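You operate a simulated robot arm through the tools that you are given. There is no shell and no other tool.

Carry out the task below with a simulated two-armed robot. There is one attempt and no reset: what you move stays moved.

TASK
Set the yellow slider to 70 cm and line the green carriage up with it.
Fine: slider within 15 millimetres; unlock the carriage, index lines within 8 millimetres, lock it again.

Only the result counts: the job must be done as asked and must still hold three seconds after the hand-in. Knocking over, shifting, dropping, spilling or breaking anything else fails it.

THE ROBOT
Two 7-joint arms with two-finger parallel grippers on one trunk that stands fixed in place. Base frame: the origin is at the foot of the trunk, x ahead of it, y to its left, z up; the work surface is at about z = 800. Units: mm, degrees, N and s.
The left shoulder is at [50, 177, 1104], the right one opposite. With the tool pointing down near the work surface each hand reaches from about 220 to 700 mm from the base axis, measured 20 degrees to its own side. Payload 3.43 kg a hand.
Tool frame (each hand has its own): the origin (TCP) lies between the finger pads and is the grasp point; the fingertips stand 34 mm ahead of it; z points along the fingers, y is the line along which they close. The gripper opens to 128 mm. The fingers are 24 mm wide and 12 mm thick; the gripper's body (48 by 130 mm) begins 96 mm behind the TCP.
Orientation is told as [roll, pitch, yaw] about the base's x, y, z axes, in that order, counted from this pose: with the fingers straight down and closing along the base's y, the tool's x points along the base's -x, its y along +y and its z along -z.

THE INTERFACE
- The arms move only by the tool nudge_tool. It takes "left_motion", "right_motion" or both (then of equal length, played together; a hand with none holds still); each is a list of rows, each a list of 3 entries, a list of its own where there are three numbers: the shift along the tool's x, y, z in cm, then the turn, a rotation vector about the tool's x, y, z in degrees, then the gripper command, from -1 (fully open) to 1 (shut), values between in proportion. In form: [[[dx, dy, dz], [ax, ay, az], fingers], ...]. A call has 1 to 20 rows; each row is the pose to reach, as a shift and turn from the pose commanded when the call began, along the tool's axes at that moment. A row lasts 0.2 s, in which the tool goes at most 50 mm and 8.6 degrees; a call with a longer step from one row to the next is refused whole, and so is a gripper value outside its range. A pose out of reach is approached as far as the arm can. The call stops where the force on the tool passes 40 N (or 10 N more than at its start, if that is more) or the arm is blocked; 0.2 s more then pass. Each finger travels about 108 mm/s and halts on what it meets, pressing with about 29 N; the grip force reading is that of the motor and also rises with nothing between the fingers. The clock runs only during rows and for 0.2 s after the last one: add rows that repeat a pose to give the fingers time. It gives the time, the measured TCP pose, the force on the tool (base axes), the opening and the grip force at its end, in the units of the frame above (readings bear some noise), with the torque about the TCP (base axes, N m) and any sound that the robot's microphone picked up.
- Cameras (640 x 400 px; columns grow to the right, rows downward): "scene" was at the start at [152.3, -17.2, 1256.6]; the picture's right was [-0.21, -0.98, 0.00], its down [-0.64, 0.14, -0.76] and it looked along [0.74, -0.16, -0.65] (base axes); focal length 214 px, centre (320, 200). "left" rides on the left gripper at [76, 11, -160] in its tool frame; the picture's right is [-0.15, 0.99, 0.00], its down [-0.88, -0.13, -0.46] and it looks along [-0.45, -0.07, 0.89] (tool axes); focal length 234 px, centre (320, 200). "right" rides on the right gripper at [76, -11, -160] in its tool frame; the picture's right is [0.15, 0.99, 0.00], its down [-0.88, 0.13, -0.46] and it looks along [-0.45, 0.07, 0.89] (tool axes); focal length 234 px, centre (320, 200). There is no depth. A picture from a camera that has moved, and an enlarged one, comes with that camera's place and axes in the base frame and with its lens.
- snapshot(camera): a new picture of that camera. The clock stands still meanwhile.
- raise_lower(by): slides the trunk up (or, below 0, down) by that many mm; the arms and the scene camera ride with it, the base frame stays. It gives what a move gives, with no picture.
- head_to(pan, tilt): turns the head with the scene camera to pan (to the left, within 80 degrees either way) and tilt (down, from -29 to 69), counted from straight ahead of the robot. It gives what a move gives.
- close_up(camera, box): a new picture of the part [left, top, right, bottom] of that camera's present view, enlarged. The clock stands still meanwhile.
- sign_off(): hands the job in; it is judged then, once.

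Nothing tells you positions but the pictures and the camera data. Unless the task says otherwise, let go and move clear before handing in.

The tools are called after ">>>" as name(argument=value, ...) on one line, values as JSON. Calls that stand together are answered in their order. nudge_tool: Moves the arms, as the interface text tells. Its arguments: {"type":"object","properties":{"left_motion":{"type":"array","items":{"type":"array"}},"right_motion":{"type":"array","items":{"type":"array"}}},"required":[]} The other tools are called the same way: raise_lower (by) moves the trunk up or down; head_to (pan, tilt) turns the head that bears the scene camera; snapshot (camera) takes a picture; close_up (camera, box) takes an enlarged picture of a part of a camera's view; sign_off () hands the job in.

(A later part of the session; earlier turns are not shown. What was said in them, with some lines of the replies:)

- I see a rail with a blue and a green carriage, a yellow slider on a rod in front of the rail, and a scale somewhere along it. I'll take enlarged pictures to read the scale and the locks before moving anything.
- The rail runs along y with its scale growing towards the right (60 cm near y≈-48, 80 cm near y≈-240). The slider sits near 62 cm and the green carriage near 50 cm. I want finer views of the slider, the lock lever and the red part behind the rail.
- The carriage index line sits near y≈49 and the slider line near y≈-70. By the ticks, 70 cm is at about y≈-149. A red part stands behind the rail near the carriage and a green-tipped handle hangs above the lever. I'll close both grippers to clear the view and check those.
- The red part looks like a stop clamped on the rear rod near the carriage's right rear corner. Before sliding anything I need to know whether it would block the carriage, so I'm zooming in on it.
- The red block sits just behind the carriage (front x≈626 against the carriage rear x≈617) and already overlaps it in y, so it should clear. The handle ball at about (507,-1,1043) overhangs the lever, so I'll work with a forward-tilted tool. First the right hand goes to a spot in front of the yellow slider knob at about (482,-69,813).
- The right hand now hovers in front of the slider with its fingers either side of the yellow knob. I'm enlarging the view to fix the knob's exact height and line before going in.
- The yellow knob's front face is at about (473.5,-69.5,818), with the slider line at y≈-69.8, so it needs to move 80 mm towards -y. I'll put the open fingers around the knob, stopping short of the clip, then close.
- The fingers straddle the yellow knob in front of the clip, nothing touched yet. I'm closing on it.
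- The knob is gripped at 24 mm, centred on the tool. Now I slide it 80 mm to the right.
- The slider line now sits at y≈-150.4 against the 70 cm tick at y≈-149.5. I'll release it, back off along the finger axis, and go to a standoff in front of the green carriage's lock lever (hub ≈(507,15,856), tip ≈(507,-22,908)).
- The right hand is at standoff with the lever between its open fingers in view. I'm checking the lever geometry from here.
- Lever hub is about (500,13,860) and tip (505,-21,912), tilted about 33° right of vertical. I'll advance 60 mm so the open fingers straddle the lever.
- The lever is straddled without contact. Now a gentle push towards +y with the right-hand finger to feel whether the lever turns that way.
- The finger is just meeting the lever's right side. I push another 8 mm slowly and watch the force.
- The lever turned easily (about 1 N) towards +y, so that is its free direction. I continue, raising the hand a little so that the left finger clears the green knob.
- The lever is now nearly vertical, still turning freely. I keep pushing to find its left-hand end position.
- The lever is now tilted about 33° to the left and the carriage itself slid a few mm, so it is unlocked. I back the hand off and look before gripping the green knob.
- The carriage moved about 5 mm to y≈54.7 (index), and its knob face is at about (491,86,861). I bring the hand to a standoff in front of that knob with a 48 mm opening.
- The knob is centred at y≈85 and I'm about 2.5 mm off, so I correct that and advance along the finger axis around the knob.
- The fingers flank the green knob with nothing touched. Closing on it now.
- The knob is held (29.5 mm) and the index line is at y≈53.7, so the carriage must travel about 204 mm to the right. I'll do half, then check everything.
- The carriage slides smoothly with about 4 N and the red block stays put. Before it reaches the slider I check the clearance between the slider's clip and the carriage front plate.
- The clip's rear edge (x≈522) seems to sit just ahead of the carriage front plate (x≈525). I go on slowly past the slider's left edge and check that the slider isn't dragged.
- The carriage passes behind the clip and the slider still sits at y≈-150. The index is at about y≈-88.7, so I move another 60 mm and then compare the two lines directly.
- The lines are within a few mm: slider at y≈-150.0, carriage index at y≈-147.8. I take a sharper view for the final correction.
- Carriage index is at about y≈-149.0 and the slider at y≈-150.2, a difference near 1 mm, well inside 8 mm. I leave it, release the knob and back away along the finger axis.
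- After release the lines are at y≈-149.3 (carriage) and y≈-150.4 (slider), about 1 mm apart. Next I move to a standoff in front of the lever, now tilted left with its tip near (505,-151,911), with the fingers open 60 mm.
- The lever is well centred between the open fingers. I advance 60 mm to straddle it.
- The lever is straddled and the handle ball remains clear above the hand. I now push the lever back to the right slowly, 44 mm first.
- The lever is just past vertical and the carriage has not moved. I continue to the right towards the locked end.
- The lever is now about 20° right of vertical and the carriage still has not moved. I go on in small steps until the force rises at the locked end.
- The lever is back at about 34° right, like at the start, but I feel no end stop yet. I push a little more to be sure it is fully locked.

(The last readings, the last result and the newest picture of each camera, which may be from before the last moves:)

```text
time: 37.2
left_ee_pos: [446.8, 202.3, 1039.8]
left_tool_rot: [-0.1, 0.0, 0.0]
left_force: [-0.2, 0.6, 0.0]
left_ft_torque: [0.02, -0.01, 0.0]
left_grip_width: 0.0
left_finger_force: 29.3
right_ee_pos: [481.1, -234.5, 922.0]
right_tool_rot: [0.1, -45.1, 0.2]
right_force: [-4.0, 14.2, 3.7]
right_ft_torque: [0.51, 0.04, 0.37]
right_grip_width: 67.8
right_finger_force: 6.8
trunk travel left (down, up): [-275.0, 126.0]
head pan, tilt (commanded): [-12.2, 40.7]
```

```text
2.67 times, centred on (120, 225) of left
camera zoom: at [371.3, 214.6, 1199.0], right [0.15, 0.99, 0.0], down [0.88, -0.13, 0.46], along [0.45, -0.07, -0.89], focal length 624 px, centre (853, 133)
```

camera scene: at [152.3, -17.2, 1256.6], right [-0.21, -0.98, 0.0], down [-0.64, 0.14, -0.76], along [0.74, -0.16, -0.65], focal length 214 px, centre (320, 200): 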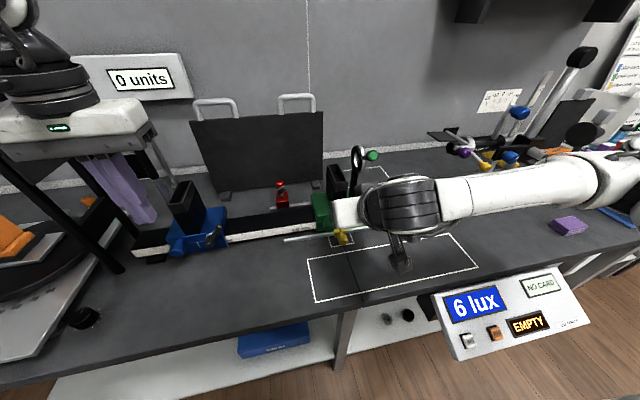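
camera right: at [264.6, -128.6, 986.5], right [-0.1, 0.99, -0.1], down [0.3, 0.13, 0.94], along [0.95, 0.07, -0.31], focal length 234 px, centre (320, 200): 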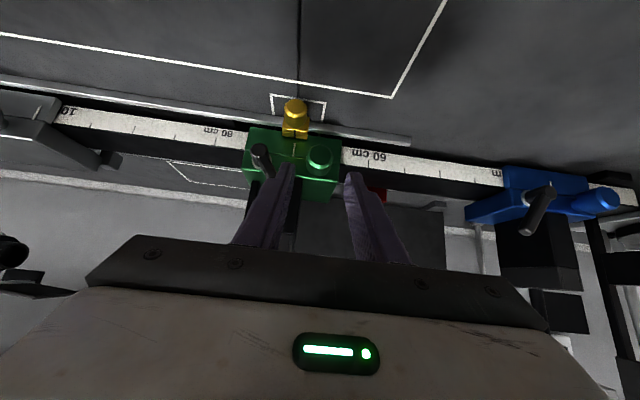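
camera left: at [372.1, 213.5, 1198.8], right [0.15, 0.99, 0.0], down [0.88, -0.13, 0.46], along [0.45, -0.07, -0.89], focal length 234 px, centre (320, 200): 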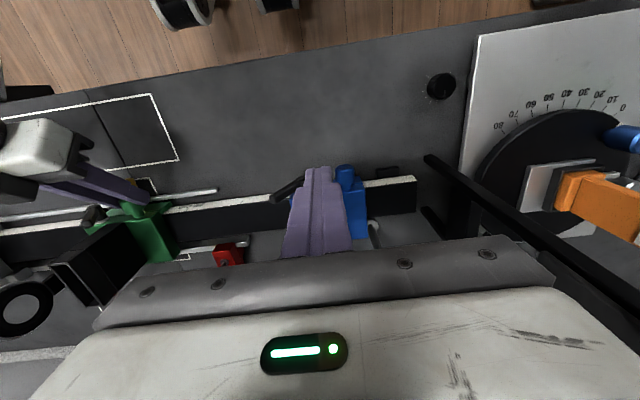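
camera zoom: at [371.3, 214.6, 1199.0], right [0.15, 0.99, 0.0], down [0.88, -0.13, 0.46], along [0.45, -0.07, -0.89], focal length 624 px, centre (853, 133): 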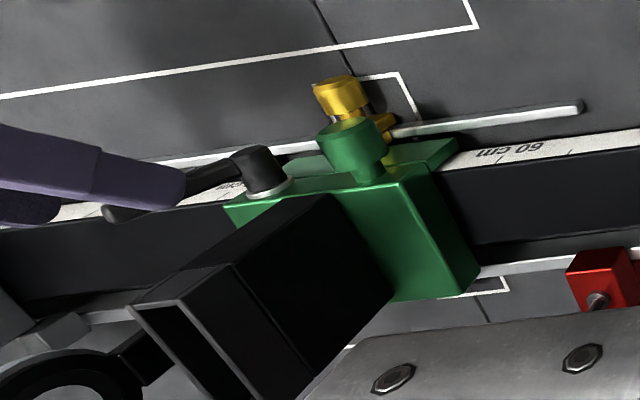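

The force rose to 14 N without the carriage moving, so the lever is at its stop and the carriage is locked. I ease off and retreat clear.

>>> nudge_tool(right_motion=[[[0, 0.5, 0], [0, 0, 0], 0.0625], [[0, 1.2, 0], [0, 0, 0], 0.0625], [[0, 1.6, 0], [0, 0, 0], 0.0625], [[0, 1.6, -2.0], [0, 0, 0], 0.0625], [[0, 1.6, -4.5], [0, 0, 0], 0.0625], [[0, 1.6, -7.5], [0, 0, 0], 0.0625], [[0, 1.6, -10.0], [0, 0, 0], 0.0625], [[0, 1.6, -10.0], [0, 0, 0], 0.0625]])

>>> snapshot(camera="right")

>>> close_up(camera="right", box=[300, 80, 460, 180])

>>> close_up(camera="left", box=[0, 150, 240, 300])

>>> snapshot(camera="scene")

```text
time: 39.0
left_ee_pos: [446.5, 201.7, 1039.7]
left_tool_rot: [0.0, -0.1, 0.1]
left_force: [-0.1, -0.4, -0.2]
left_ft_torque: [0.02, -0.02, 0.01]
left_grip_width: 0.3
left_finger_force: 29.1
right_ee_pos: [434.1, -220.9, 1000.2]
right_tool_rot: [0.1, -44.9, 0.0]
right_force: [-1.0, 0.7, 0.4]
right_ft_torque: [-0.02, 0.0, 0.02]
right_grip_width: 60.1
right_finger_force: 0.1
right hand out of reach, approached as far as the arm can: row 6, 7, 8
trunk travel left (down, up): [-275.0, 126.0]
head pan, tilt (commanded): [-12.2, 40.7]
```

```text
taken
camera right: at [267.7, -231.6, 1059.7], right [-0.1, 0.99, -0.1], down [0.3, 0.13, 0.94], along [0.95, 0.07, -0.31], focal length 234 px, centre (320, 200)
```

right: 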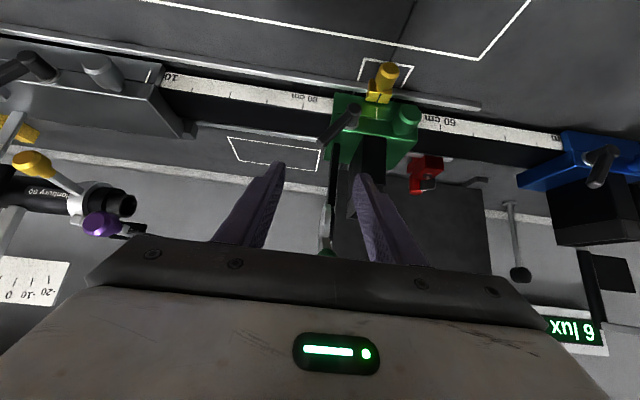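

```text
4.00 times, centred on (380, 130) of right
camera zoom: at [267.7, -231.6, 1059.7], right [-0.1, 0.99, -0.1], down [0.3, 0.13, 0.94], along [0.95, 0.07, -0.31], focal length 937 px, centre (80, 480)
```

zoom: 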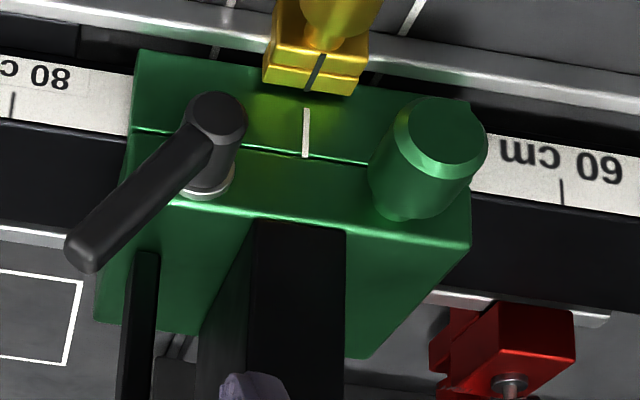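

```text
2.67 times, centred on (120, 225) of left
camera zoom: at [371.9, 213.3, 1199.0], right [0.15, 0.99, 0.0], down [0.88, -0.13, 0.46], along [0.45, -0.07, -0.89], focal length 624 px, centre (853, 133)
```

zoom: 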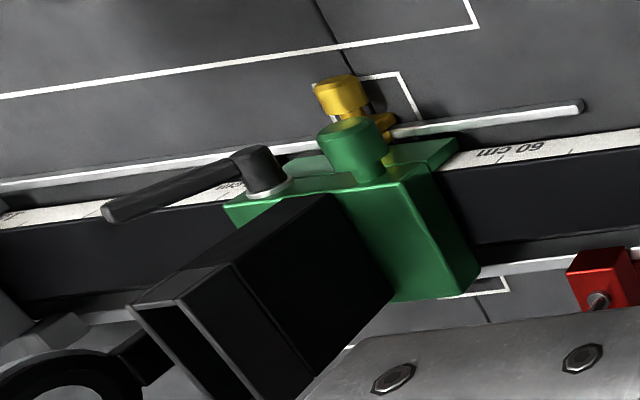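

```text
taken
camera scene: at [152.3, -17.2, 1256.6], right [-0.21, -0.98, 0.0], down [-0.64, 0.14, -0.76], along [0.74, -0.16, -0.65], focal length 214 px, centre (320, 200)
```

scene: 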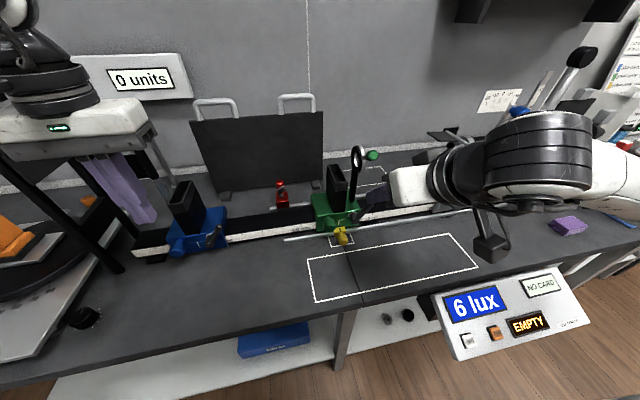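

The slider line (y≈-150.6), carriage index (y≈-150.1) and the 70 cm point (y≈-150.3) agree within a millimetre. The lever is back at its locked stop and the lens, blue carriage and red block look untouched. I shift the hand a little further from the fixture to a comfortable pose and take a last look.

>>> nudge_tool(right_motion=[[[0, -2.0, 1.0], [0, 0, 0], 0.0625], [[0, -4.0, 1.5], [0, 0, 0], 0.0625], [[0, -6.0, 2.0], [0, 0, 0], 0.0625], [[0, -6.0, 2.0], [0, 0, 0], 0.0625]])

>>> snapshot(camera="scene")

>>> close_up(camera="scene", box=[280, 140, 440, 260])

>>> close_up(camera="scene", box=[300, 190, 380, 250])

```text
time: 40.0
left_ee_pos: [446.3, 201.2, 1040.3]
left_tool_rot: [-0.1, 0.0, 0.1]
left_force: [-0.8, 0.0, 0.2]
left_ft_torque: [0.01, 0.0, 0.0]
left_grip_width: 0.0
left_finger_force: 29.0
right_ee_pos: [448.4, -282.1, 985.1]
right_tool_rot: [0.1, -45.0, 0.0]
right_force: [-0.4, -0.1, -0.3]
right_ft_torque: [0.02, 0.02, -0.01]
right_grip_width: 59.9
right_finger_force: 0.1
trunk travel left (down, up): [-275.0, 126.0]
head pan, tilt (commanded): [-12.2, 40.7]
```

```text
taken
camera scene: at [152.2, -17.3, 1256.6], right [-0.21, -0.98, 0.0], down [-0.64, 0.14, -0.76], along [0.74, -0.16, -0.65], focal length 214 px, centre (320, 200)
```

scene: 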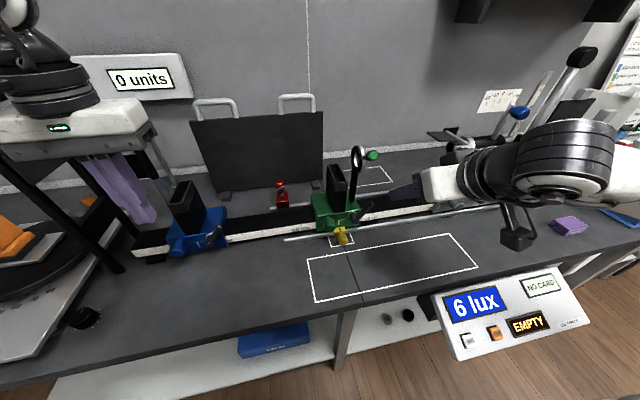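

```text
3.33 times, centred on (360, 200) of scene
camera zoom: at [152.2, -17.3, 1256.6], right [-0.21, -0.98, 0.0], down [-0.64, 0.14, -0.76], along [0.74, -0.16, -0.65], focal length 715 px, centre (187, 200)
```

zoom: 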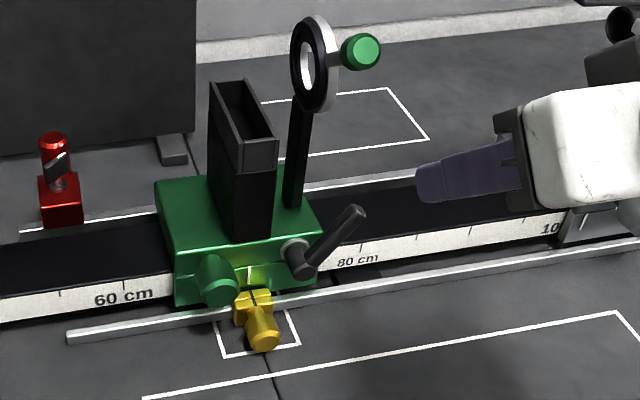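

```text
6.67 times, centred on (340, 220) of scene
camera zoom: at [152.2, -17.3, 1256.6], right [-0.21, -0.98, 0.0], down [-0.64, 0.14, -0.76], along [0.74, -0.16, -0.65], focal length 1430 px, centre (187, 67)
```

zoom: 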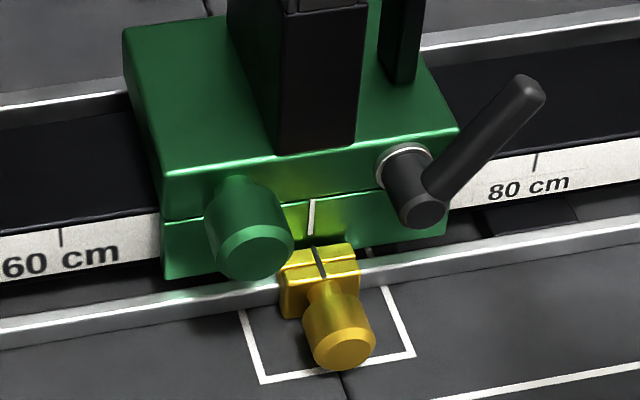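

The scene view confirms it: the slider sits midway between the 60 and 80 cm marks, the two index lines meet within a couple of millimetres, the lever is back in its locked position and both hands are clear. I hand the job in.

>>> sign_off()

```text
The job is handed in.
```

The yellow slider is set at 70 cm, and the green carriage is lined up with it and locked again. I've handed the job in but have no verdict on it yet.

| Check | Measured | Tolerance |
|---|---|---|
| Slider off the 70 cm mark | under 1 mm | 15 mm |
| Carriage index line off the slider line | 0.5 mm (wrist camera) to 2.3 mm (scene camera) | 8 mm |

- **Lock:** after turning the lever back to its stop, I pushed on it with about 14 N and the carriage stayed put. Unlocked, it slid at about 4 N.
- **Surroundings:** in the last pictures the lens, the blue carriage and the red block look undisturbed. Both hands were clear before I handed in.
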